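You operate a simulated robot arm through the tools that you are given. There is no shell and no other tool.

You are at the controls of a simulated two-armed robot. One attempt, no reset.

TASK
Crimp lugs onto the taped Lot 72 coil and switch the press off.
Fine: leave the coil in the slide, drawn out; the guard stays shut; leave the lug cups as they are.

Only the result counts: the job must be done as asked and must still hold three seconds after the hand-in. Knocking over, shifting, dropping, spilling or breaking anything else fails it.

THE ROBOT
Two 7-joint arms with fingered hands on one trunk that stands fixed in place. Base frame: the origin is at the foot of the trunk, x ahead of it, y to its left, z up. Readings come in mm, degrees, newtons and seconds.
The left shoulder is at [80, 198, 1433], the right one opposite. With the tool pointing down near the work surface each hand reaches from about 100 to 680 mm from the base axis, measured 20 degrees to its own side. Payload 4 kg a hand.
Tool frame (each hand has its own): the origin (TCP) lies between the finger pads and is the grasp point; the fingertips stand 26 mm ahead of it; z points along the fingers, y is the line along which they close. The gripper opens to 132 mm; its body begins 73 mm behind the TCP. The gripper is a hand of 4 fingers: y runs from the thumb to the fingers, the wrist lies at [0, 0, -239] in the tool frame.
Orientation is told as [roll, pitch, yaw] about the base's x, y, z axes, in that order, counted from this pose: with the fingers straight down and closing along the base's y, the tool's x points along the base's -x, its y along +y and its z along -z.

THE INTERFACE
- The arms move only by the tool servo_tool. It takes "left_increments", "right_increments" or both (then of equal length, played together; a hand with none holds still); each is text: rows parted by semicolons, each of 6 numbers parted by spaces: the shift along the base's x, y, z in mm, then the turn, a rotation vector about the base's x, y, z in degrees. In form: x y z rx ry rz; .... A call has 1 to 20 rows; each row is the pose to reach, as a shift and turn from the pose commanded when the call began. A row lasts 0.2 s, in which the tool goes at most 50 mm and 8.6 degrees; a call with a longer step from one row to the next is refused whole. A pose out of reach is approached as far as the arm can. The call stops where the force on the tool passes 40 N (or 10 N more than at its start, if that is more) or the arm is blocked; 0.2 s more then pass. In this call time passes only in rows, and 0.2 s behind the last. It gives the time, the measured TCP pose, the force on the tool (base axes), the opening and the grip force at its end, in the units of the frame above (readings bear some noise), with the torque about the TCP (base axes, N m) and any sound that the robot's microphone picked up.
- Cameras (640 x 400 px; columns grow to the right, rows downward): "scene" is now at [108.2, 18.7, 1579.5]; the picture's right is [0.26, -0.97, 0.00], its down [-0.81, -0.22, -0.54] and it looks along [0.52, 0.14, -0.84] (base axes); focal length 362 px, centre (320, 200). "left" rides on the left gripper at [-68, 2, -97] in its tool frame; the picture's right is [-0.03, -1.00, 0.00], its down [0.82, -0.02, -0.58] and it looks along [0.58, -0.01, 0.82] (tool axes); focal length 270 px, centre (320, 200). "right" rides on the right gripper at [68, 2, -97] in its tool frame; the picture's right is [-0.03, 1.00, 0.00], its down [-0.82, -0.02, -0.58] and it looks along [-0.58, -0.01, 0.82] (tool axes); focal length 270 px, centre (320, 200). There is no depth. A picture from a camera that has moved, and an enlarged one, comes with that camera's place and axes in the base frame and with its lens. The place of the scene camera against the robot may be out by one fixed shift of up to 12 mm in any direction.
- get_image(camera): a new picture of that camera. The clock stands still meanwhile.
- slide_trunk(by): slides the trunk up (or, below 0, down) by that many mm; the arms and the scene camera ride with it, the base frame stays. It gives what a move gives, with no picture.
- curl_fingers(finger1, finger2, finger3, thumb_bend, hand): sets how far each is bent, from 0 (flat) to 1 (curled in); at 0.3 the hand is open as for a grip, at 0.7 the pads meet at the TCP. One left out holds its place. A second passes; each finger stops where it meets its share of the squeeze, and holds until it gets a number again. It is the only way to open and close the hand. It gives what a move gives, with no picture; readings hold the bend of each and the force on the fingers (four entries, about 0 where the hand has none), thumb and palm.
- aim_head(pan, tilt): turns the head with the scene camera to pan (to the left, within 86 degrees either way) and tilt (down, from -29 to 69), counted from straight ahead of the robot. It gives what a move gives.
- zoom(camera, box): a new picture of the part [left, top, right, bottom] of that camera's present view, enlarged. The clock stands still meanwhile.
- job_done(): hands the job in; it is judged then, once.

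Nothing tells you positions but the pictures and the camera data. Unless the task says otherwise, let go and move clear before handing in.

The tools are called after "Call:" as name(argument=value, ...) on one line, values as JSON. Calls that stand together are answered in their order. servo_tool: Moves the arms, as the interface text tells. Its arguments: {"type":"object","properties":{"left_increments":{"type":"string"},"right_increments":{"type":"string"}},"required":[]} The other tools are called the same way: slide_trunk (by) moves the trunk up or down; curl_fingers (finger1, finger2, finger3, thumb_bend, hand) moves the fingers one by one; aim_head (pan, tilt) turns the head that bears the scene camera; get_image (camera) takes a picture; zoom (camera, box) takes an enlarged picture of a part of a camera's view; job_done () hands the job in.

At the start:

```text
t: 0.0
left_ee_pos: [343.1, 178.8, 1007.5]
left_ee_rot: [0.0, -0.2, 0.0]
left_wrist_force: [-0.4, -0.1, -0.3]
left_ft_torque: [0.01, 0.04, 0.03]
left_gripper_width: 132.0
left_finger_force: 0.1
left_shape: jaw
left_bend: [0.3, 0.3, 0.3, 0.3]
left_finger forces: [0.0, 0.1, 0.1, 0.1, 0.1, 0.0]
right_ee_pos: [368.4, -123.1, 1006.2]
right_ee_rot: [0.1, -0.3, 0.0]
right_wrist_force: [-0.1, -0.4, -0.9]
right_ft_torque: [-0.03, 0.0, 0.0]
right_gripper_width: 132.0
right_finger_force: 0.0
right_shape: jaw
right_bend: [0.3, 0.3, 0.3, 0.3]
right_finger forces: [0.0, 0.0, 0.1, 0.0, 0.0, 0.0]
trunk travel left (down, up): [-743.0, 97.0]
head pan, tilt (commanded): [14.9, 57.4]
```

scene: 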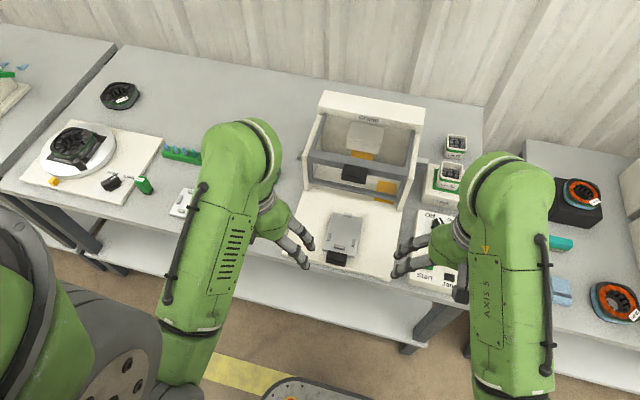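
right: 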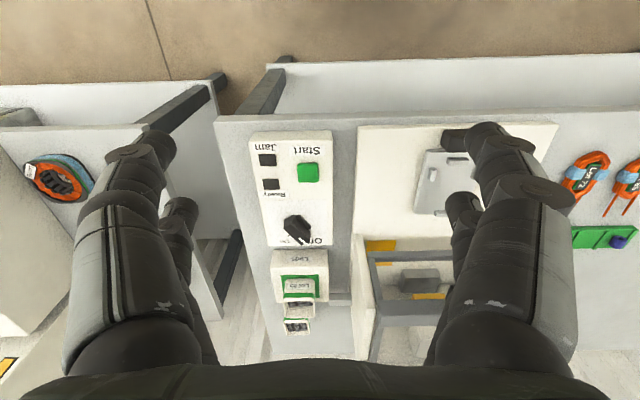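
left: 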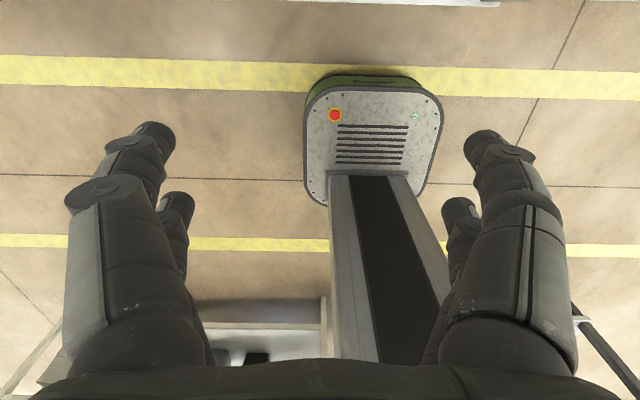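

I see a bench with a crimp press in the middle, a control panel to its right (Start, Jam, a switch knob), lug cups, and coils lying around. I'll take enlarged pictures first to read the labels before moving anything.

Call:
zoom(camera="scene", box=[280, 80, 480, 300])

Call:
zoom(camera="right", box=[210, 110, 410, 350])

Call:
zoom(camera="right", box=[400, 110, 640, 270])

Call:
zoom(camera="scene", box=[0, 40, 220, 240])

Call:
zoom(camera="scene", box=[500, 140, 640, 340])

```text
1.82 times, centred on (380, 190) of scene
camera zoom: at [108.2, 18.7, 1579.5], right [0.26, -0.97, 0.0], down [-0.81, -0.22, -0.54], along [0.52, 0.14, -0.84], focal length 659 px, centre (211, 218)
```

zoom: 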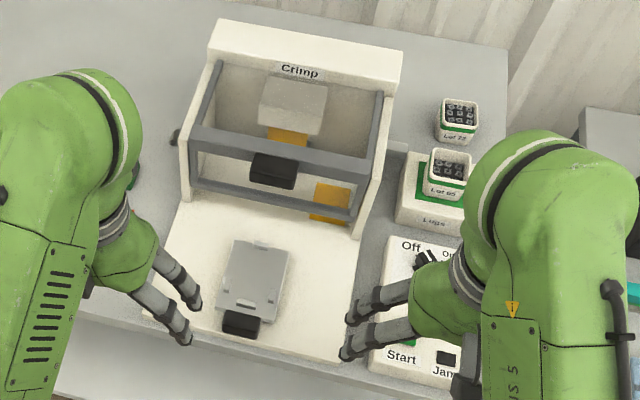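

```text
1.67 times, centred on (310, 230) of right
camera zoom: at [299.2, -120.6, 1103.0], right [0.03, 1.0, 0.0], down [0.81, -0.02, 0.58], along [0.58, -0.01, -0.81], focal length 450 px, centre (337, 150)
```

zoom: 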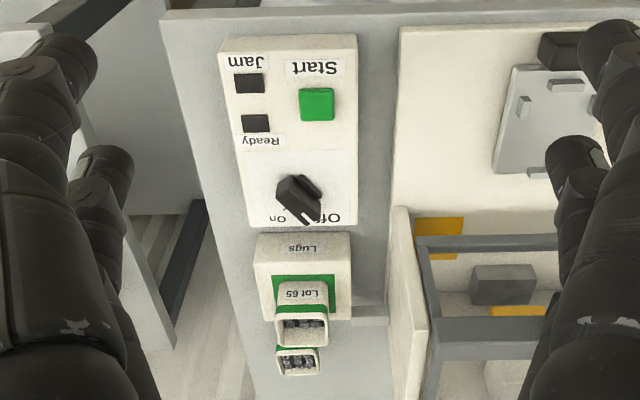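

```text
2.50 times, centred on (520, 190) of right
camera zoom: at [299.2, -120.6, 1103.0], right [0.03, 1.0, 0.0], down [0.81, -0.02, 0.58], along [0.58, -0.01, -0.81], focal length 676 px, centre (-180, 225)
```

zoom: 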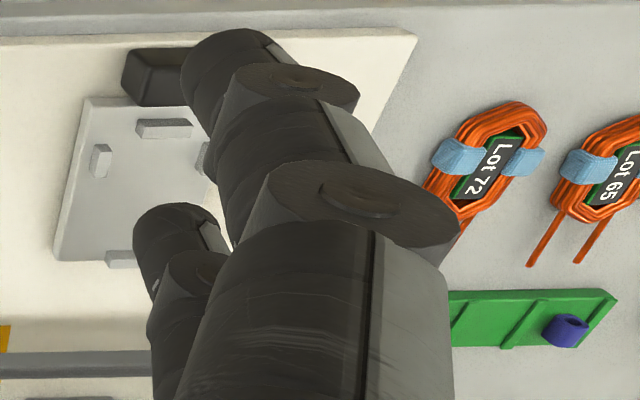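

```text
2.00 times, centred on (110, 140) of scene
camera zoom: at [108.2, 18.7, 1579.5], right [0.26, -0.97, 0.0], down [-0.81, -0.22, -0.54], along [0.52, 0.14, -0.84], focal length 724 px, centre (740, 320)
```

zoom: 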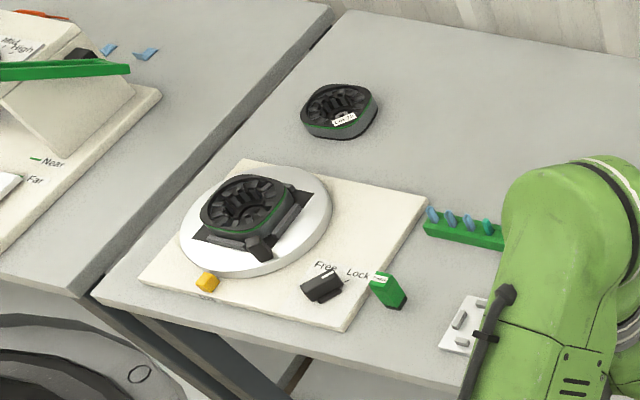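

```text
2.00 times, centred on (570, 240) of scene
camera zoom: at [108.2, 18.7, 1579.5], right [0.26, -0.97, 0.0], down [-0.81, -0.22, -0.54], along [0.52, 0.14, -0.84], focal length 724 px, centre (-180, 120)
```

zoom: 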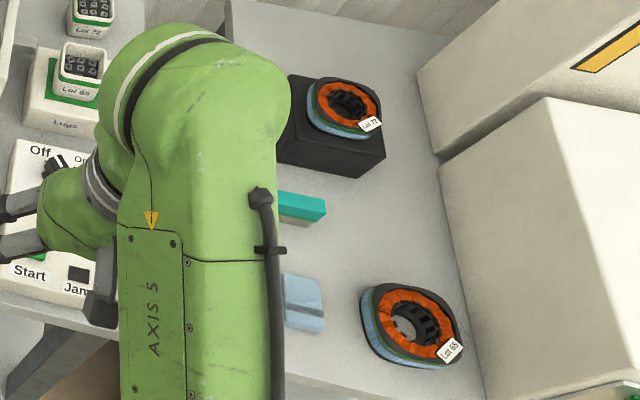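

The bench carries a press with a drawn-out slide, and two taped coils (Lot 72 and Lot 65) appear to lie left of it. I'll move the hands apart to clear the view, then look closely.

Call:
servo_tool(left_increments="0 40 0 0 0 0; 0 80 10 0 0 0; 0 120 20 0 0 0; -20 160 30 0 0 0; -40 200 40 0 0 0; -60 240 50 0 0 0", right_increments="0 -40 0 0 0 0; 0 -80 10 0 0 0; 0 -120 20 0 0 0; -20 -160 30 0 0 0; -40 -200 40 0 0 0; -60 -240 50 0 0 0")

Call:
get_image(camera="scene")

Call:
get_image(camera="right")

```text
t: 0.9
left_ee_pos: [348.6, 231.1, 986.7]
left_ee_rot: [-0.1, 0.4, -11.1]
left_wrist_force: [-0.8, 0.2, 0.0]
left_ft_torque: [-0.01, -0.02, -0.02]
left_gripper_width: 131.8
left_finger_force: 0.2
left_shape: jaw
left_bend: [0.3, 0.3, 0.3, 0.3]
left_finger forces: [0.1, 0.0, 0.1, 0.0, 0.0, 0.0]
left hand out of reach, approached as far as the arm can: row 2, 3, 4
right_ee_pos: [365.4, -235.3, 1007.0]
right_ee_rot: [0.0, -0.4, 2.5]
right_wrist_force: [-0.9, 0.6, -0.9]
right_ft_torque: [0.01, 0.01, 0.04]
right_gripper_width: 131.8
right_finger_force: 0.1
right_shape: jaw
right_bend: [0.3, 0.3, 0.3, 0.3]
right_finger forces: [0.1, 0.0, 0.0, 0.0, 0.1, 0.0]
right hand out of reach, approached as far as the arm can: row 2, 3, 4
trunk travel left (down, up): [-743.0, 97.0]
head pan, tilt (commanded): [14.9, 57.4]
stopped in row 4 (left hand): the arm was blocked; the commanded pose is now the measured one
```

```text
taken
camera scene: at [109.1, 18.3, 1579.7], right [0.26, -0.97, 0.0], down [-0.81, -0.22, -0.54], along [0.52, 0.14, -0.84], focal length 362 px, centre (320, 200)
```

scene: 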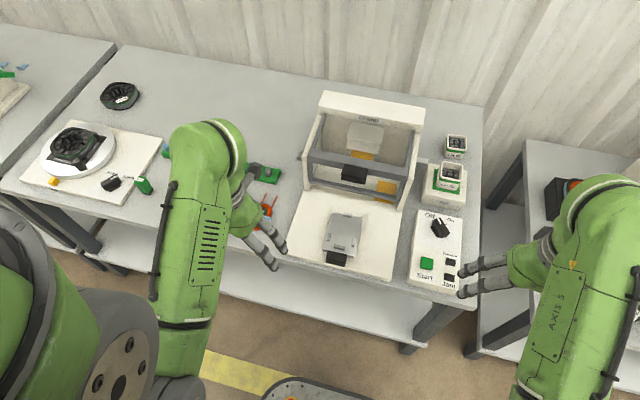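

```text
taken
camera right: at [296.8, -235.7, 1102.5], right [-0.02, 1.0, 0.0], down [0.81, 0.01, 0.58], along [0.58, 0.01, -0.81], focal length 270 px, centre (320, 200)
```

right: 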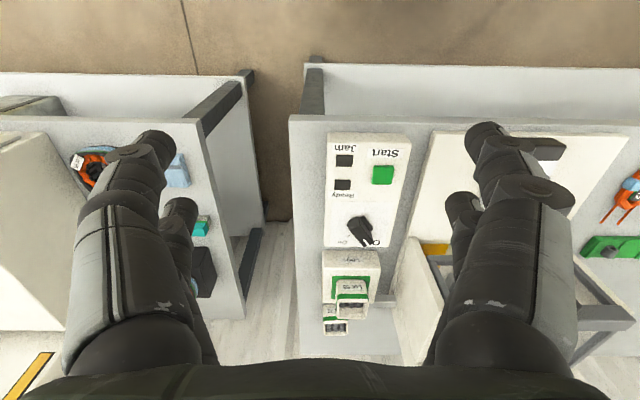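

With the hands apart, the press, the panel and the cups are in view. I'll zoom in on each to read the labels and get positions.

Call:
zoom(camera="scene", box=[400, 120, 480, 300])

Call:
zoom(camera="scene", box=[290, 80, 430, 280])

Call:
zoom(camera="right", box=[500, 120, 640, 270])

Call:
zoom(camera="right", box=[310, 120, 420, 350])

Call:
zoom(camera="scene", box=[230, 150, 300, 270])

```text
2.22 times, centred on (440, 210) of scene
camera zoom: at [109.1, 18.3, 1579.7], right [0.26, -0.97, 0.0], down [-0.81, -0.22, -0.54], along [0.52, 0.14, -0.84], focal length 805 px, centre (53, 178)
```

zoom: 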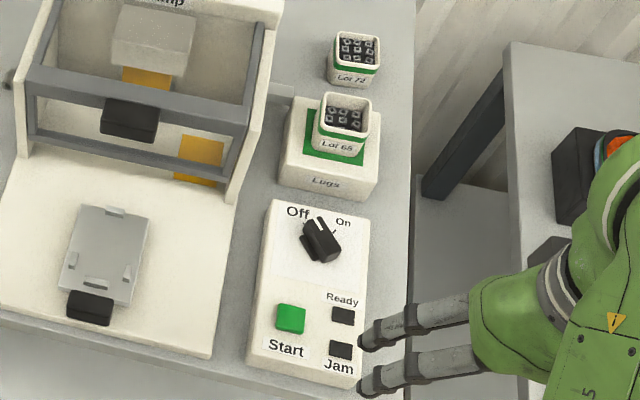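

```text
2.00 times, centred on (360, 180) of scene
camera zoom: at [109.1, 18.3, 1579.7], right [0.26, -0.97, 0.0], down [-0.81, -0.22, -0.54], along [0.52, 0.14, -0.84], focal length 724 px, centre (240, 240)
```

zoom: 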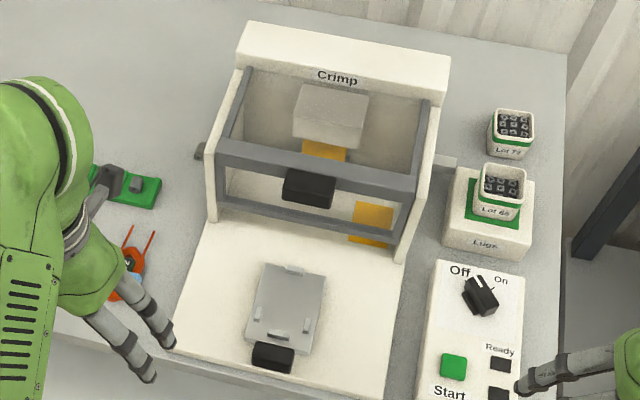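

```text
2.67 times, centred on (570, 195) of right
camera zoom: at [296.8, -235.7, 1102.5], right [-0.02, 1.0, 0.0], down [0.81, 0.01, 0.58], along [0.58, 0.01, -0.81], focal length 721 px, centre (-347, 213)
```

zoom: 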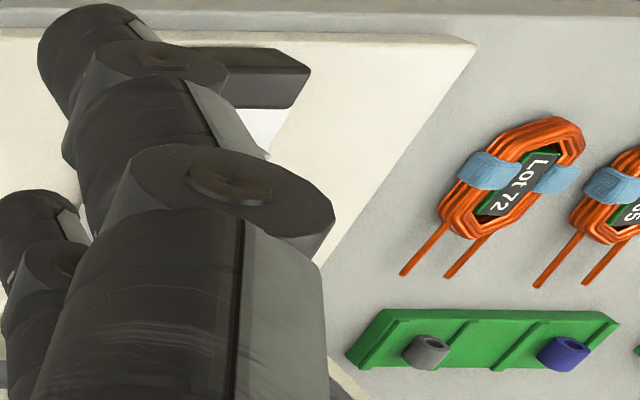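

```text
1.74 times, centred on (365, 235) of right
camera zoom: at [296.8, -235.7, 1102.5], right [-0.02, 1.0, 0.0], down [0.81, 0.01, 0.58], along [0.58, 0.01, -0.81], focal length 470 px, centre (242, 139)
```

zoom: 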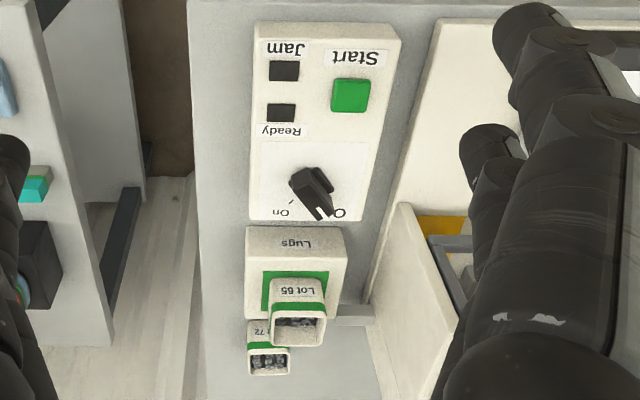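

```text
3.33 times, centred on (265, 210) of scene
camera zoom: at [109.1, 18.3, 1579.7], right [0.26, -0.97, 0.0], down [-0.81, -0.22, -0.54], along [0.52, 0.14, -0.84], focal length 1208 px, centre (503, 167)
```

zoom: 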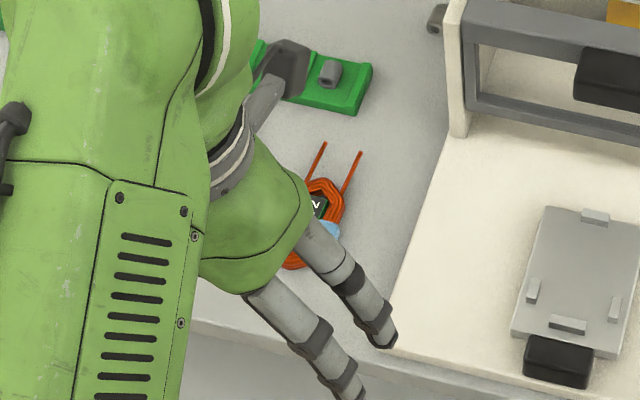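

The Lot 72 coil with blue tape lies near (520, 290), just left of the press base, and its leads point away from me. The slide is drawn out at about (527, 71) and the knob sits at Off. Next I bring the left hand above the coil so its camera can see it up close.

Call:
servo_tool(left_increments="30 10 -20 0 0 3; 60 20 -40 0 0 6; 90 35 -60 0 0 9; 120 50 -75 0 0 11; 150 60 -90 0 0 11")

Call:
get_image(camera="left")

Call:
get_image(camera="scene")

```text
t: 2.1
left_ee_pos: [501.7, 293.8, 895.8]
left_ee_rot: [-0.1, 0.2, 0.0]
left_wrist_force: [-0.8, -0.7, -0.4]
left_ft_torque: [-0.02, -0.02, -0.03]
left_gripper_width: 131.9
left_finger_force: 0.0
left_shape: jaw
left_bend: [0.3, 0.3, 0.3, 0.3]
left_finger forces: [0.0, 0.1, 0.0, 0.0, 0.1, 0.0]
right_ee_pos: [366.4, -235.8, 1006.5]
right_ee_rot: [0.0, -0.4, 2.4]
right_wrist_force: [1.1, -0.5, 0.5]
right_ft_torque: [0.04, -0.01, 0.0]
right_gripper_width: 132.0
right_finger_force: 0.1
right_shape: jaw
right_bend: [0.3, 0.3, 0.3, 0.3]
right_finger forces: [0.0, 0.1, 0.0, 0.0, 0.0, 0.0]
trunk travel left (down, up): [-743.0, 97.0]
head pan, tilt (commanded): [14.9, 57.4]
```

```text
taken
camera left: at [570.9, 294.9, 991.2], right [0.03, -1.0, 0.0], down [-0.81, -0.02, 0.58], along [-0.58, -0.02, -0.81], focal length 270 px, centre (320, 200)
```

left: 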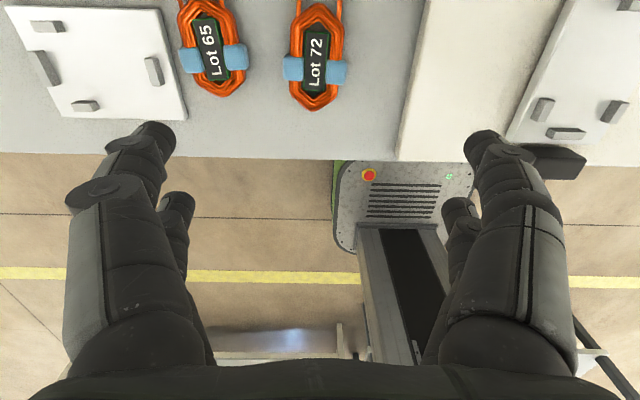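

```text
taken
camera scene: at [110.5, 19.2, 1579.1], right [0.26, -0.97, 0.0], down [-0.82, -0.22, -0.54], along [0.52, 0.14, -0.84], focal length 362 px, centre (320, 200)
```

scene: 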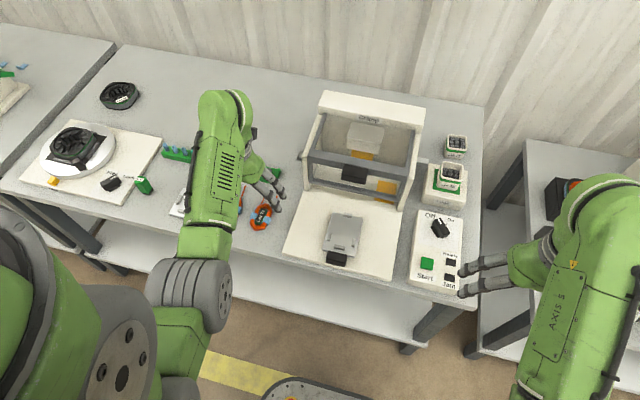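

The left camera shows both taped coils: Lot 72 is nearest the press base and Lot 65 is further left. I'll zoom in on the coil and the slide's nest.

Call:
zoom(camera="left", box=[250, 0, 390, 120])

Call:
zoom(camera="left", box=[500, 0, 640, 190])

Call:
zoom(camera="scene", box=[230, 160, 400, 290])

```text
3.33 times, centred on (320, 60) of left
camera zoom: at [570.9, 294.9, 991.2], right [0.03, -1.0, 0.0], down [-0.81, -0.02, 0.58], along [-0.58, -0.02, -0.81], focal length 901 px, centre (320, 667)
```

zoom: 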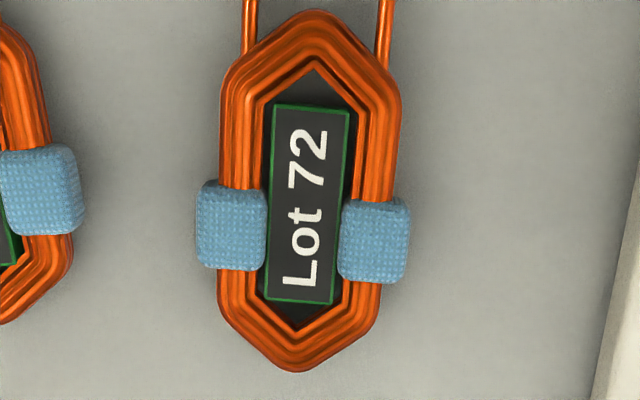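

```text
2.11 times, centred on (570, 95) of left
camera zoom: at [570.9, 294.9, 991.2], right [0.03, -1.0, 0.0], down [-0.81, -0.02, 0.58], along [-0.58, -0.02, -0.81], focal length 569 px, centre (-206, 421)
```

zoom: 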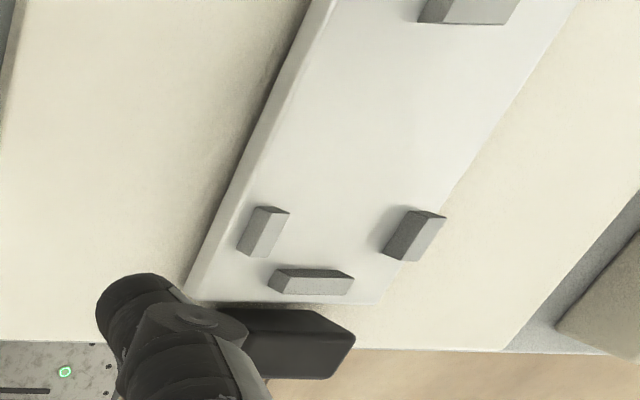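

```text
3.08 times, centred on (315, 225) of scene
camera zoom: at [110.5, 19.2, 1579.1], right [0.26, -0.97, 0.0], down [-0.82, -0.22, -0.54], along [0.52, 0.14, -0.84], focal length 1115 px, centre (335, 123)
```

zoom: 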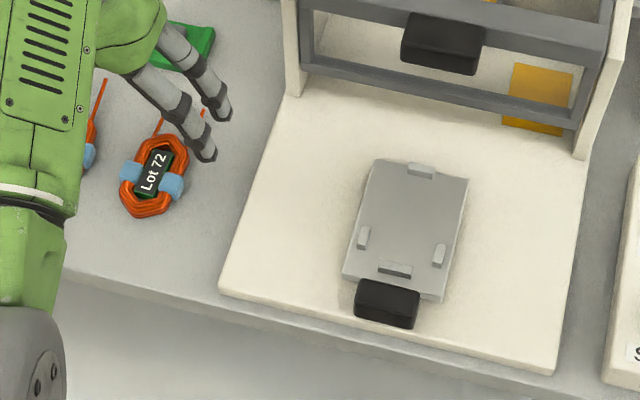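

I take Lot 72's body to be about 84 × 45 mm, centred near (531, 297) and turned about -2°. The nest centre is near (531, 58), with tabs near, far and on both sides. I'll lower the left hand over the coil for a second look, which gives me heights.

Call:
servo_tool(left_increments="10 1 -25 0 0 0; 20 2 -50 0 0 0; 30 3 -75 0 0 0")

Call:
get_image(camera="left")

Call:
zoom(camera="left", box=[240, 40, 400, 200])

```text
t: 2.9
left_ee_pos: [530.9, 294.3, 818.0]
left_ee_rot: [-0.1, 0.2, -0.1]
left_wrist_force: [-0.3, -0.2, -0.1]
left_ft_torque: [0.01, 0.01, 0.01]
left_gripper_width: 131.8
left_finger_force: 0.1
left_shape: jaw
left_bend: [0.3, 0.3, 0.3, 0.3]
left_finger forces: [0.0, 0.1, 0.0, 0.0, 0.0, 0.0]
right_ee_pos: [366.6, -235.8, 1005.8]
right_ee_rot: [0.0, -0.5, 2.4]
right_wrist_force: [-0.5, -0.3, -0.3]
right_ft_torque: [-0.03, -0.02, 0.01]
right_gripper_width: 131.7
right_finger_force: 0.1
right_shape: jaw
right_bend: [0.3, 0.3, 0.3, 0.3]
right_finger forces: [0.0, 0.0, 0.0, 0.1, 0.0, 0.0]
trunk travel left (down, up): [-743.0, 97.0]
head pan, tilt (commanded): [14.9, 57.4]
```

```text
taken
camera left: at [601.3, 296.1, 914.2], right [0.03, -1.0, 0.0], down [-0.81, -0.02, 0.58], along [-0.58, -0.02, -0.81], focal length 270 px, centre (320, 200)
```

left: 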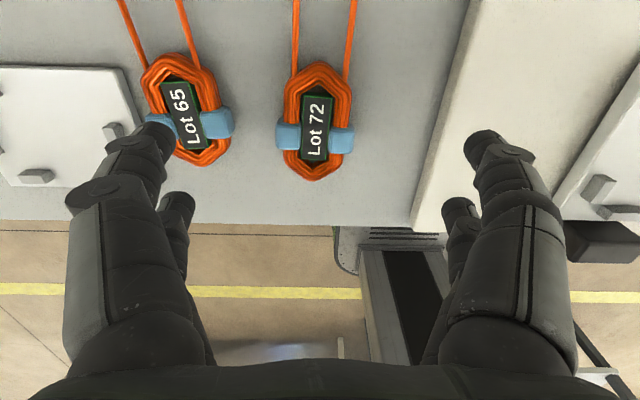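

```text
2.50 times, centred on (320, 120) of left
camera zoom: at [601.3, 296.1, 914.2], right [0.03, -1.0, 0.0], down [-0.81, -0.02, 0.58], along [-0.58, -0.02, -0.81], focal length 676 px, centre (320, 400)
```

zoom: 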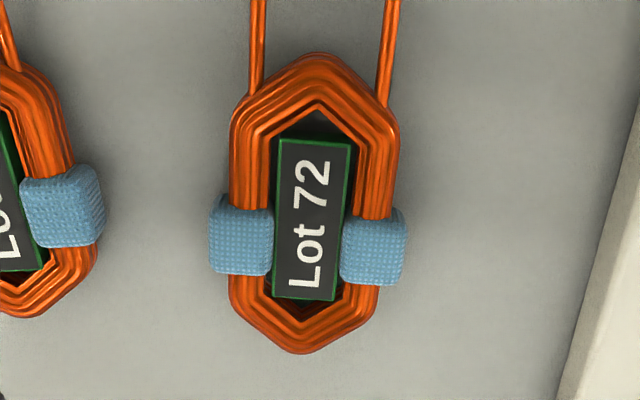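

The two views put the coil's label top at z ≈ 735 and the bench at about 719. The Lot 65 coil lies only about 28 mm to the left, so I'll narrow the hand before going down. First I check how far bend 0.5 opens the hand.

Call:
curl_fingers(hand="left", finger1=0.5, finger2=0.5, finger3=0.5, thumb_bend=0.5)

Call:
get_image(camera="left")

Call:
zoom(camera="scene", box=[180, 120, 320, 260])

```text
t: 3.9
left_ee_pos: [531.3, 294.2, 820.1]
left_ee_rot: [-0.1, 0.2, -0.1]
left_wrist_force: [-0.7, -0.7, 0.5]
left_ft_torque: [-0.04, -0.01, 0.01]
left_gripper_width: 66.6
left_finger_force: 0.1
left_shape: fingers
left_bend: [0.5, 0.5, 0.5, 0.5]
left_finger forces: [0.0, 0.0, 0.1, 0.1, 0.0, 0.1]
right_ee_pos: [366.9, -234.9, 1007.7]
right_ee_rot: [0.0, -0.6, 2.4]
right_wrist_force: [-1.1, -0.2, -0.4]
right_ft_torque: [0.0, 0.02, -0.01]
right_gripper_width: 131.8
right_finger_force: 0.1
right_shape: jaw
right_bend: [0.3, 0.3, 0.3, 0.3]
right_finger forces: [0.0, 0.1, 0.0, 0.0, 0.0, 0.0]
trunk travel left (down, up): [-743.0, 97.0]
head pan, tilt (commanded): [14.9, 57.4]
```

```text
taken
camera left: at [600.5, 295.9, 914.6], right [0.03, -1.0, 0.0], down [-0.81, -0.02, 0.58], along [-0.58, -0.02, -0.81], focal length 270 px, centre (320, 200)
```

left: 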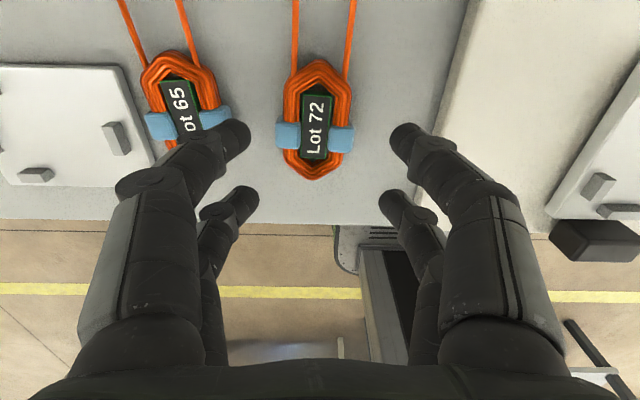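

```text
2.86 times, centred on (250, 190) of scene
camera zoom: at [108.2, 18.7, 1579.4], right [0.26, -0.97, 0.0], down [-0.81, -0.22, -0.54], along [0.52, 0.14, -0.84], focal length 1035 px, centre (520, 229)
```

zoom: 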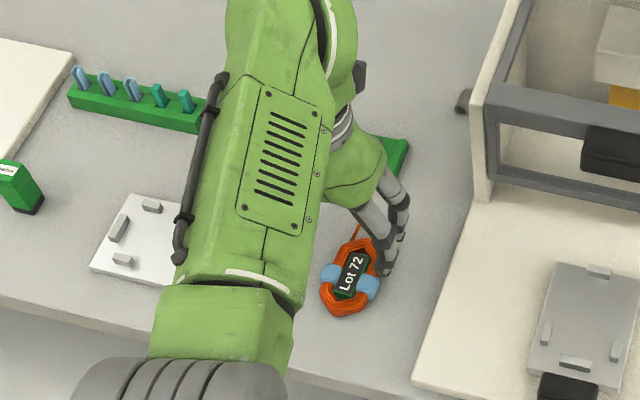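

Bend 0.5 gives a 66 mm opening with the fingertips where I expected them. Before grasping, I'll lift and move over the slide to measure the nest and its tabs.

Call:
servo_tool(left_increments="0 0 40 0 0 0; -10 -40 60 0 0 0; -20 -85 60 0 0 0; -25 -130 60 0 0 0; -25 -175 60 0 0 0; -25 -220 60 0 0 0; -25 -232 60 0 0 0")

Call:
get_image(camera="left")

Call:
get_image(camera="scene")

```text
t: 5.5
left_ee_pos: [503.5, 63.7, 885.0]
left_ee_rot: [-0.1, 0.2, 0.1]
left_wrist_force: [0.1, -0.3, -0.3]
left_ft_torque: [0.03, 0.01, -0.01]
left_gripper_width: 66.1
left_finger_force: 0.1
left_shape: fingers
left_bend: [0.5, 0.5, 0.5, 0.5]
left_finger forces: [0.0, 0.0, 0.0, 0.0, 0.1, 0.0]
right_ee_pos: [366.4, -234.9, 1006.4]
right_ee_rot: [0.1, -0.3, 2.4]
right_wrist_force: [-0.3, -0.1, -0.5]
right_ft_torque: [0.0, -0.03, 0.01]
right_gripper_width: 131.9
right_finger_force: 0.1
right_shape: jaw
right_bend: [0.3, 0.3, 0.3, 0.3]
right_finger forces: [0.1, 0.1, 0.0, 0.0, 0.0, 0.0]
trunk travel left (down, up): [-743.0, 97.0]
head pan, tilt (commanded): [14.9, 57.4]
```

```text
taken
camera left: at [572.3, 66.1, 980.3], right [0.03, -1.0, 0.0], down [-0.81, -0.02, 0.58], along [-0.58, -0.02, -0.81], focal length 270 px, centre (320, 200)
```

left: 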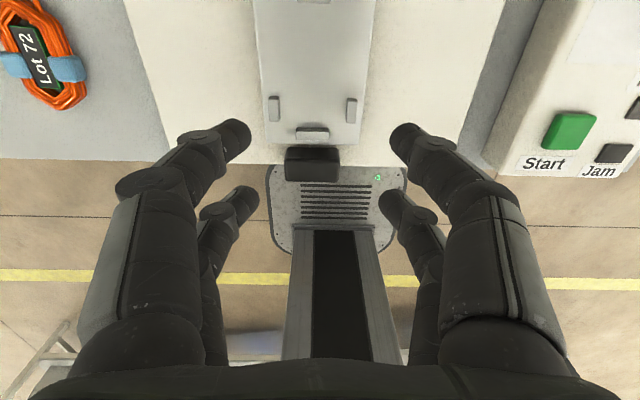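

```text
taken
camera scene: at [108.2, 18.8, 1579.5], right [0.26, -0.97, 0.0], down [-0.81, -0.22, -0.54], along [0.52, 0.14, -0.84], focal length 362 px, centre (320, 200)
```

scene: 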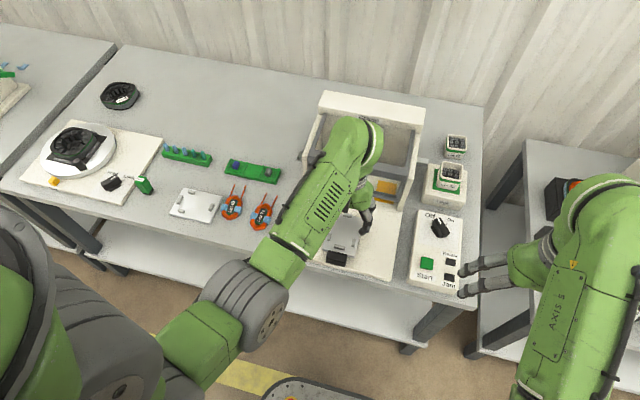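

The slide is centred under the hand now. I'll zoom on the nest tabs.

Call:
zoom(camera="left", box=[230, 0, 400, 200])

Call:
servo_tool(left_increments="30 -5 0 0 0 0")

Call:
get_image(camera="left")

Call:
zoom(camera="left", box=[230, 0, 400, 180])

```text
2.00 times, centred on (315, 100) of left
camera zoom: at [572.3, 66.1, 980.3], right [0.03, -1.0, 0.0], down [-0.81, -0.02, 0.58], along [-0.58, -0.02, -0.81], focal length 541 px, centre (330, 400)
```

zoom: 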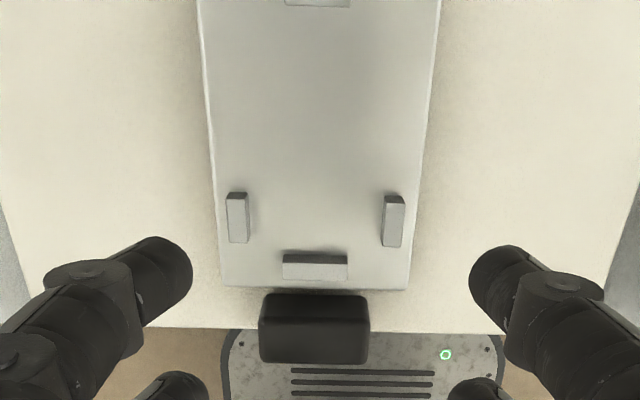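

```text
t: 5.9
left_ee_pos: [533.0, 61.6, 881.6]
left_ee_rot: [0.0, 0.3, 0.0]
left_wrist_force: [0.2, -0.2, -1.2]
left_ft_torque: [-0.02, 0.03, -0.01]
left_gripper_width: 66.3
left_finger_force: 0.1
left_shape: fingers
left_bend: [0.5, 0.5, 0.5, 0.5]
left_finger forces: [0.0, 0.0, 0.1, 0.0, 0.1, 0.0]
right_ee_pos: [366.0, -235.1, 1005.6]
right_ee_rot: [0.0, -0.3, 2.4]
right_wrist_force: [0.1, -0.3, -0.4]
right_ft_torque: [0.03, -0.02, 0.02]
right_gripper_width: 132.1
right_finger_force: 0.0
right_shape: jaw
right_bend: [0.3, 0.3, 0.3, 0.3]
right_finger forces: [0.0, 0.1, 0.0, 0.0, 0.0, 0.0]
trunk travel left (down, up): [-743.0, 97.0]
head pan, tilt (commanded): [14.9, 57.4]
```

```text
taken
camera left: at [602.6, 61.7, 976.5], right [0.03, -1.0, 0.0], down [-0.81, -0.02, 0.58], along [-0.58, -0.02, -0.81], focal length 270 px, centre (320, 200)
```

left: 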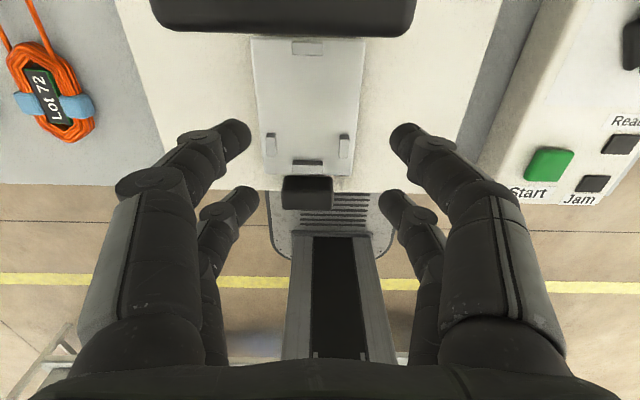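

```text
2.22 times, centred on (315, 90) of left
camera zoom: at [602.6, 61.7, 976.5], right [0.03, -1.0, 0.0], down [-0.81, -0.02, 0.58], along [-0.58, -0.02, -0.81], focal length 601 px, centre (331, 444)
```

zoom: 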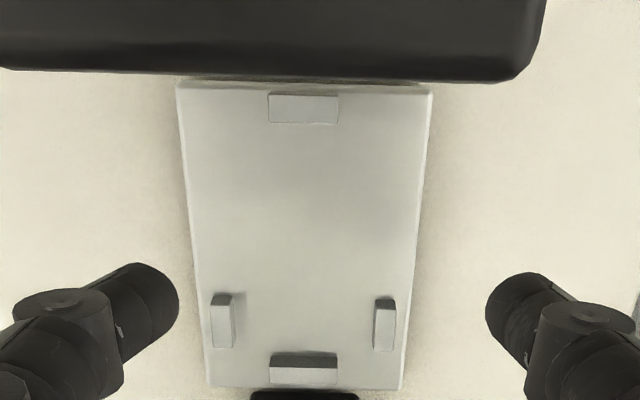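

I now place the nest centre at about (528, 69), and the guard's black handle juts out to x ≈ 597 at z ≈ 880-900. The left hand's camera sits on its far side and could touch that handle. So I'll back off and test whether the hand can be turned 180° to put the camera on my side.

Call:
zoom(camera="scene", box=[260, 80, 460, 280])

Call:
servo_tool(left_increments="-30 20 20 0 0 0; -60 50 40 0 0 0; -90 80 60 0 0 0; -110 100 80 0 0 0; -110 100 80 0 0 8.5; -110 100 80 0 0 17; -110 100 80 0 0 25.5; -110 100 80 0 0 34; -110 100 80 0 0 42.5; -110 100 80 0 0 51; -110 100 80 0 0 59.5; -110 100 80 0 0 68; -110 100 80 0 0 76.5; -110 100 80 0 0 85")

Call:
get_image(camera="scene")

```text
2.00 times, centred on (360, 180) of scene
camera zoom: at [110.5, 17.8, 1579.4], right [0.26, -0.97, 0.0], down [-0.82, -0.22, -0.54], along [0.52, 0.14, -0.84], focal length 724 px, centre (240, 240)
```

zoom: 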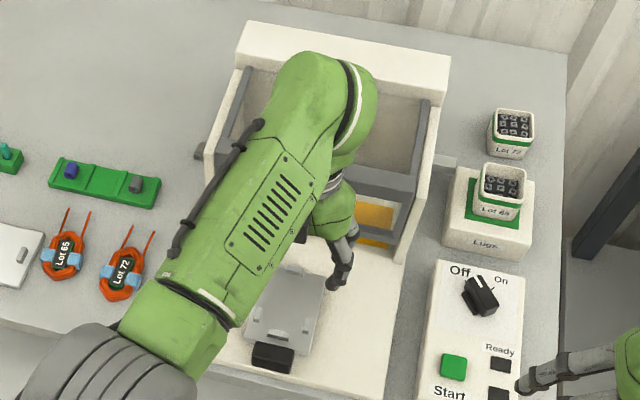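

```text
t: 8.9
left_ee_pos: [423.9, 157.9, 961.8]
left_ee_rot: [-0.1, 0.2, 85.2]
left_wrist_force: [0.5, -0.2, 0.4]
left_ft_torque: [0.01, -0.02, -0.03]
left_gripper_width: 66.5
left_finger_force: 0.1
left_shape: fingers
left_bend: [0.5, 0.5, 0.5, 0.5]
left_finger forces: [0.1, 0.0, 0.0, 0.0, 0.1, 0.1]
right_ee_pos: [364.7, -234.3, 1007.3]
right_ee_rot: [0.2, -0.4, 2.4]
right_wrist_force: [-0.3, -0.3, -0.3]
right_ft_torque: [0.02, -0.01, -0.02]
right_gripper_width: 131.8
right_finger_force: 0.1
right_shape: jaw
right_bend: [0.3, 0.3, 0.3, 0.3]
right_finger forces: [0.0, 0.0, 0.0, 0.0, 0.0, 0.0]
trunk travel left (down, up): [-743.0, 97.0]
head pan, tilt (commanded): [14.9, 57.4]
```

```text
taken
camera scene: at [108.2, 18.7, 1579.5], right [0.26, -0.97, 0.0], down [-0.81, -0.22, -0.54], along [0.52, 0.14, -0.84], focal length 362 px, centre (320, 200)
```

scene: 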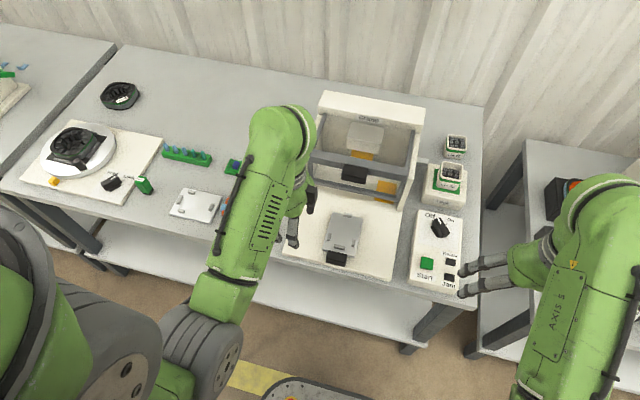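

Turning the left hand by +85° works, so I carry on towards 180°.

Call:
servo_tool(left_increments="0 0 0 0 0 8.5; 0 0 0 0 0 17; 0 0 0 0 0 25.5; 0 0 0 0 0 34; 0 0 0 0 0 42.5; 0 0 0 0 0 51; 0 0 0 0 0 59.5; 0 0 0 0 0 68; 0 0 0 0 0 76.5; 0 0 0 0 0 85; 0 0 0 0 0 92.6")

Call:
get_image(camera="left")

```text
t: 11.3
left_ee_pos: [424.1, 158.3, 962.1]
left_ee_rot: [-0.2, 0.2, 177.8]
left_wrist_force: [-0.2, -0.5, -0.3]
left_ft_torque: [0.03, 0.0, 0.0]
left_gripper_width: 66.3
left_finger_force: 0.1
left_shape: fingers
left_bend: [0.5, 0.5, 0.5, 0.5]
left_finger forces: [0.0, 0.0, 0.0, 0.0, 0.1, 0.0]
right_ee_pos: [366.1, -235.7, 1006.9]
right_ee_rot: [0.1, -0.5, 2.4]
right_wrist_force: [-0.1, -0.1, 0.1]
right_ft_torque: [0.01, 0.03, 0.02]
right_gripper_width: 132.1
right_finger_force: 0.1
right_shape: jaw
right_bend: [0.3, 0.3, 0.3, 0.3]
right_finger forces: [0.0, 0.1, 0.1, 0.0, 0.0, 0.0]
trunk travel left (down, up): [-743.0, 97.0]
head pan, tilt (commanded): [14.9, 57.4]
```

```text
taken
camera left: at [356.1, 158.5, 1057.6], right [0.01, 1.0, 0.0], down [0.81, -0.01, 0.58], along [0.58, -0.01, -0.81], focal length 270 px, centre (320, 200)
```

left: 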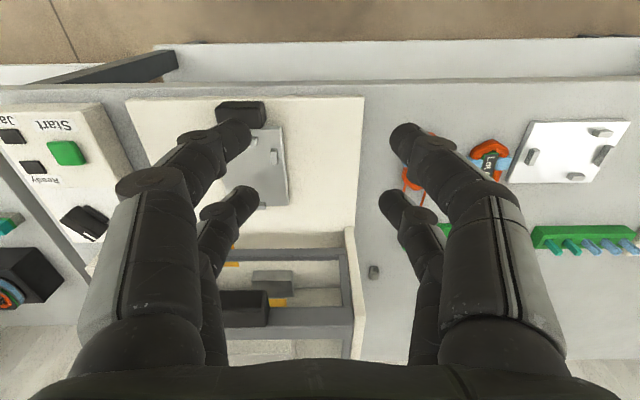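

The hand is turned, with its camera now on my side. Next I move it above the Lot 72 coil and check alignment.

Call:
servo_tool(left_increments="21 28 -20 0 0 0; 43 56 -40 0 0 0; 64 84 -60 0 0 0; 86 112 -85 0 0 0; 105 138 -112 0 0 0; 105 138 -142 0 0 0")

Call:
get_image(camera="left")

Call:
zoom(camera="left", box=[220, 60, 460, 210])

```text
t: 12.7
left_ee_pos: [530.5, 293.9, 819.5]
left_ee_rot: [-0.1, 0.2, 177.7]
left_wrist_force: [-0.3, -0.3, -0.2]
left_ft_torque: [-0.01, 0.01, 0.02]
left_gripper_width: 66.2
left_finger_force: 0.0
left_shape: fingers
left_bend: [0.5, 0.5, 0.5, 0.5]
left_finger forces: [0.0, 0.1, 0.1, 0.0, 0.1, 0.0]
right_ee_pos: [366.8, -236.4, 1006.4]
right_ee_rot: [0.1, -0.5, 2.4]
right_wrist_force: [0.4, -0.3, -0.7]
right_ft_torque: [-0.01, -0.01, 0.0]
right_gripper_width: 132.0
right_finger_force: 0.1
right_shape: jaw
right_bend: [0.3, 0.3, 0.3, 0.3]
right_finger forces: [0.0, 0.0, 0.1, 0.0, 0.0, 0.1]
trunk travel left (down, up): [-743.0, 97.0]
head pan, tilt (commanded): [14.9, 57.4]
```

```text
taken
camera left: at [462.6, 294.3, 914.5], right [0.02, 1.0, 0.0], down [0.81, -0.01, 0.58], along [0.58, -0.01, -0.81], focal length 270 px, centre (320, 200)
```

left: 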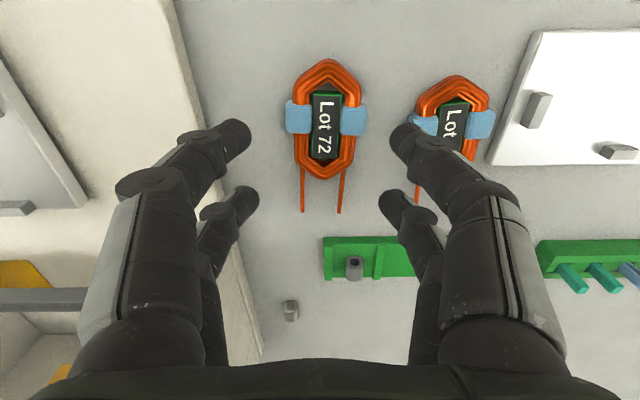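

```text
2.67 times, centred on (340, 135) of left
camera zoom: at [462.6, 294.3, 914.5], right [0.02, 1.0, 0.0], down [0.81, -0.01, 0.58], along [0.58, -0.01, -0.81], focal length 721 px, centre (267, 373)
```

zoom: 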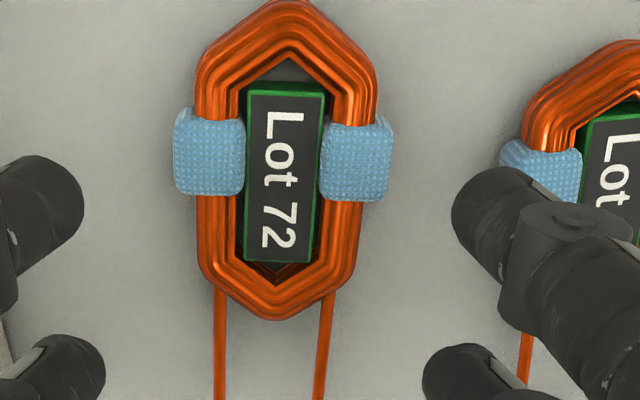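

The coil is centred at about (531, 297) with a yaw near -2.4°, which the hand already matches. I go down straddling it, shifted slightly toward the leads so the fingers will miss the nest's side tabs. I stop above the bench first.

Call:
servo_tool(left_increments="4 1.5 0 0 0 0; 8.5 3 0 0 0 0; 8.5 3 -20 0 0 0; 8.5 3 -40 0 0 0; 8.5 3 -54 0 0 0")

Call:
get_image(camera="left")

Call:
zoom(camera="scene", box=[200, 160, 320, 260])

```text
t: 13.9
left_ee_pos: [538.2, 299.8, 765.9]
left_ee_rot: [0.0, 0.1, 177.6]
left_wrist_force: [-0.7, -0.4, -0.9]
left_ft_torque: [0.01, -0.02, 0.0]
left_gripper_width: 66.3
left_finger_force: 0.2
left_shape: fingers
left_bend: [0.5, 0.5, 0.5, 0.5]
left_finger forces: [0.0, 0.0, 0.0, 0.1, 0.0, 0.1]
right_ee_pos: [366.1, -234.7, 1006.7]
right_ee_rot: [0.2, -0.4, 2.4]
right_wrist_force: [0.0, -0.5, 1.2]
right_ft_torque: [-0.02, -0.01, 0.04]
right_gripper_width: 132.1
right_finger_force: 0.0
right_shape: jaw
right_bend: [0.3, 0.3, 0.3, 0.3]
right_finger forces: [0.1, 0.1, 0.0, 0.0, 0.0, 0.0]
trunk travel left (down, up): [-743.0, 97.0]
head pan, tilt (commanded): [14.9, 57.4]
```

```text
taken
camera left: at [470.3, 300.3, 860.6], right [0.02, 1.0, 0.0], down [0.81, -0.01, 0.58], along [0.58, -0.01, -0.81], focal length 270 px, centre (320, 200)
```

left: 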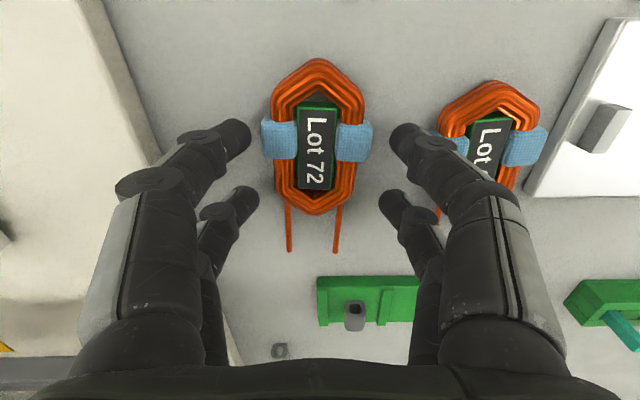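

```text
4.00 times, centred on (260, 210) of scene
camera zoom: at [108.5, 18.9, 1579.5], right [0.26, -0.97, 0.0], down [-0.81, -0.22, -0.54], along [0.52, 0.14, -0.84], focal length 1449 px, centre (560, 160)
```

zoom: 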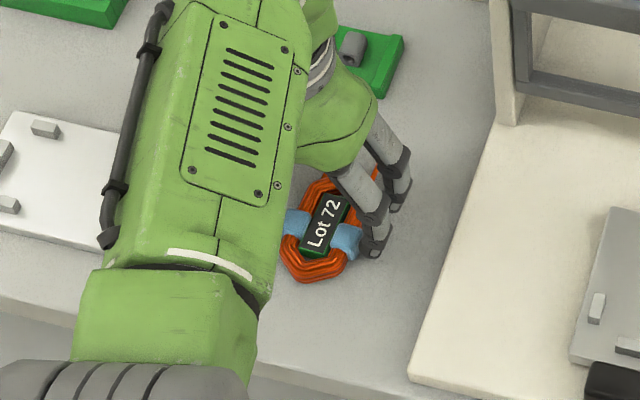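

The hand sits centred over the coil within about 1.5 mm. I shift it slightly and lower another 16 mm, watching the force for contact with the bench.

Call:
servo_tool(left_increments="0 -1.5 -4 0 0 -1; 0 -1.5 -8 0 0 -1; 0 -1.5 -12 0 0 -1; 0 -1.5 -14 0 0 -1; 0 -1.5 -16 0 0 -1")

Call:
get_image(camera="left")

Call:
zoom(camera="scene", box=[240, 180, 310, 250])

```text
t: 15.1
left_ee_pos: [537.7, 299.1, 752.5]
left_ee_rot: [-0.3, 0.4, 176.6]
left_wrist_force: [-1.3, 0.1, 14.7]
left_ft_torque: [-0.55, 0.2, -0.08]
left_gripper_width: 67.3
left_finger_force: 7.3
left_shape: fingers
left_bend: [0.51, 0.5, 0.5, 0.5]
left_finger forces: [9.5, 4.2, 0.3, 0.0, 0.9, 0.1]
right_ee_pos: [363.8, -235.8, 1007.0]
right_ee_rot: [0.1, -0.6, 2.3]
right_wrist_force: [-0.2, -1.5, -0.1]
right_ft_torque: [-0.02, -0.02, -0.05]
right_gripper_width: 131.7
right_finger_force: 0.0
right_shape: jaw
right_bend: [0.3, 0.3, 0.3, 0.3]
right_finger forces: [0.0, 0.0, 0.0, 0.0, 0.0, 0.1]
trunk travel left (down, up): [-743.0, 97.0]
head pan, tilt (commanded): [14.9, 57.4]
```

```text
taken
camera left: at [469.7, 300.5, 847.6], right [0.03, 1.0, 0.0], down [0.81, -0.03, 0.58], along [0.58, -0.02, -0.81], focal length 270 px, centre (320, 200)
```

left: 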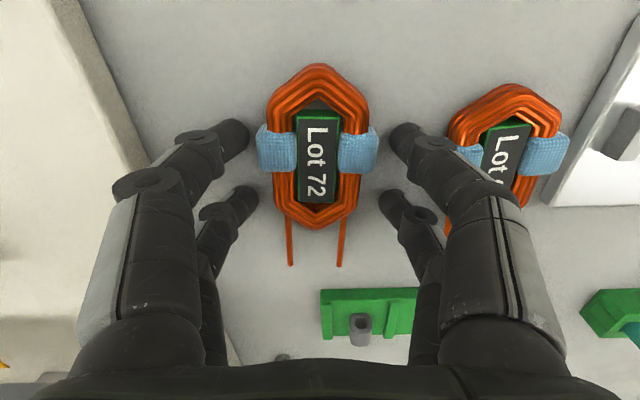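

```text
5.71 times, centred on (275, 215) of scene
camera zoom: at [105.8, 17.5, 1579.8], right [0.26, -0.97, 0.0], down [-0.81, -0.22, -0.54], along [0.52, 0.14, -0.84], focal length 2070 px, centre (577, 114)
```

zoom: 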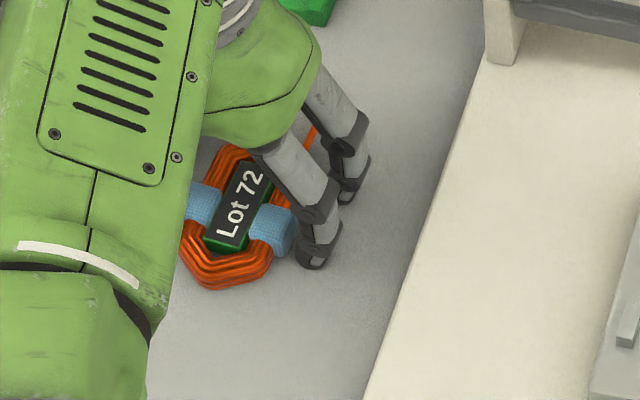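

Fingers 1 and 2 met the bench at TCP z ≈ 752 (15 N). I lift about 3 mm off, recentre by 1 mm and close softly on the coil.

Call:
servo_tool(left_increments="0 -1 3.5 0 0 0")

Call:
curl_fingers(hand="left", finger1=0.54, finger2=0.54, finger3=0.54, thumb_bend=0.54)

Call:
get_image(camera="left")

```text
t: 15.5
left_ee_pos: [537.0, 297.9, 752.6]
left_ee_rot: [0.0, 0.0, 176.5]
left_wrist_force: [0.6, 0.3, 2.2]
left_ft_torque: [-0.08, -0.01, 0.0]
left_gripper_width: 65.7
left_finger_force: 1.3
left_shape: fingers
left_bend: [0.5, 0.5, 0.5, 0.5]
left_finger forces: [1.0, 0.8, 0.4, 0.0, 0.1, 0.1]
right_ee_pos: [364.9, -236.4, 1005.5]
right_ee_rot: [0.1, -0.4, 2.4]
right_wrist_force: [0.5, 0.1, -0.4]
right_ft_torque: [0.01, -0.02, -0.03]
right_gripper_width: 131.9
right_finger_force: 0.0
right_shape: jaw
right_bend: [0.3, 0.3, 0.3, 0.3]
right_finger forces: [0.0, 0.1, 0.0, 0.0, 0.0, 0.1]
trunk travel left (down, up): [-743.0, 97.0]
head pan, tilt (commanded): [14.9, 57.4]
```

```text
t: 16.5
left_ee_pos: [537.8, 296.4, 754.3]
left_ee_rot: [-0.1, 0.3, 176.7]
left_wrist_force: [-0.2, -0.3, 0.0]
left_ft_torque: [0.0, 0.02, 0.0]
left_gripper_width: 53.1
left_finger_force: 0.1
left_shape: fingers
left_bend: [0.54, 0.54, 0.54, 0.54]
left_finger forces: [0.1, 0.1, 0.0, 0.0, 0.0, 0.0]
right_ee_pos: [365.4, -235.6, 1006.4]
right_ee_rot: [0.1, -0.5, 2.3]
right_wrist_force: [-0.1, 0.4, -0.6]
right_ft_torque: [0.02, 0.01, 0.06]
right_gripper_width: 132.0
right_finger_force: 0.1
right_shape: jaw
right_bend: [0.3, 0.3, 0.3, 0.3]
right_finger forces: [0.0, 0.1, 0.1, 0.1, 0.1, 0.0]
trunk travel left (down, up): [-743.0, 97.0]
head pan, tilt (commanded): [14.9, 57.4]
```

```text
taken
camera left: at [469.1, 299.2, 849.1], right [0.03, 1.0, 0.0], down [0.81, -0.03, 0.58], along [0.58, -0.02, -0.81], focal length 270 px, centre (320, 200)
```

left: 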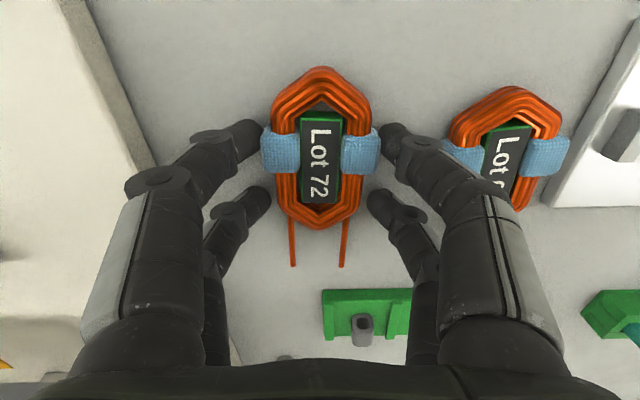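

The fingertips are now right at the tape and aligned with the coil. I close further until the grip takes hold.

Call:
curl_fingers(hand="left", finger1=0.6, finger2=0.6, finger3=0.6, thumb_bend=0.6)

Call:
get_image(camera="left")

```text
t: 17.5
left_ee_pos: [536.7, 297.3, 752.6]
left_ee_rot: [0.0, 0.2, 176.6]
left_wrist_force: [0.7, -0.2, 0.4]
left_ft_torque: [-0.02, 0.0, -0.01]
left_gripper_width: 46.0
left_finger_force: 5.8
left_shape: fingers
left_bend: [0.56, 0.57, 0.57, 0.58]
left_finger forces: [3.5, 2.2, 1.7, 0.0, 3.9, 0.0]
right_ee_pos: [364.8, -235.4, 1006.9]
right_ee_rot: [0.1, -0.3, 2.4]
right_wrist_force: [0.1, -0.3, 0.0]
right_ft_torque: [0.03, 0.0, 0.02]
right_gripper_width: 132.1
right_finger_force: 0.0
right_shape: jaw
right_bend: [0.3, 0.3, 0.3, 0.3]
right_finger forces: [0.1, 0.1, 0.0, 0.1, 0.1, 0.0]
trunk travel left (down, up): [-743.0, 97.0]
head pan, tilt (commanded): [14.9, 57.4]
```

```text
taken
camera left: at [469.1, 299.3, 849.0], right [0.03, 1.0, 0.0], down [0.81, -0.03, 0.58], along [0.58, -0.02, -0.81], focal length 270 px, centre (320, 200)
```

left: 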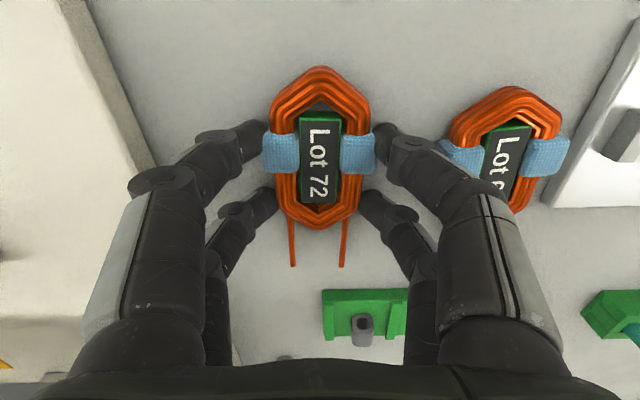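

All four digits touch the coil, but the force is only about 6 N. I'll squeeze a little more before lifting.

Call:
curl_fingers(hand="left", finger1=0.66, finger2=0.66, finger3=0.66, thumb_bend=0.66)

```text
t: 18.5
left_ee_pos: [536.1, 296.8, 755.0]
left_ee_rot: [-0.1, 0.1, 176.6]
left_wrist_force: [-0.5, -0.5, -0.3]
left_ft_torque: [-0.01, -0.01, -0.05]
left_gripper_width: 44.8
left_finger_force: 14.6
left_shape: fingers
left_bend: [0.55, 0.57, 0.59, 0.61]
left_finger forces: [7.6, 6.8, 5.3, 0.0, 9.3, 0.0]
right_ee_pos: [365.7, -235.7, 1007.0]
right_ee_rot: [0.1, -0.4, 2.4]
right_wrist_force: [0.5, -0.7, 0.4]
right_ft_torque: [-0.03, 0.04, 0.01]
right_gripper_width: 132.2
right_finger_force: 0.0
right_shape: jaw
right_bend: [0.3, 0.3, 0.3, 0.3]
right_finger forces: [0.0, 0.1, 0.0, 0.1, 0.1, 0.1]
trunk travel left (down, up): [-743.0, 97.0]
head pan, tilt (commanded): [14.9, 57.4]
```

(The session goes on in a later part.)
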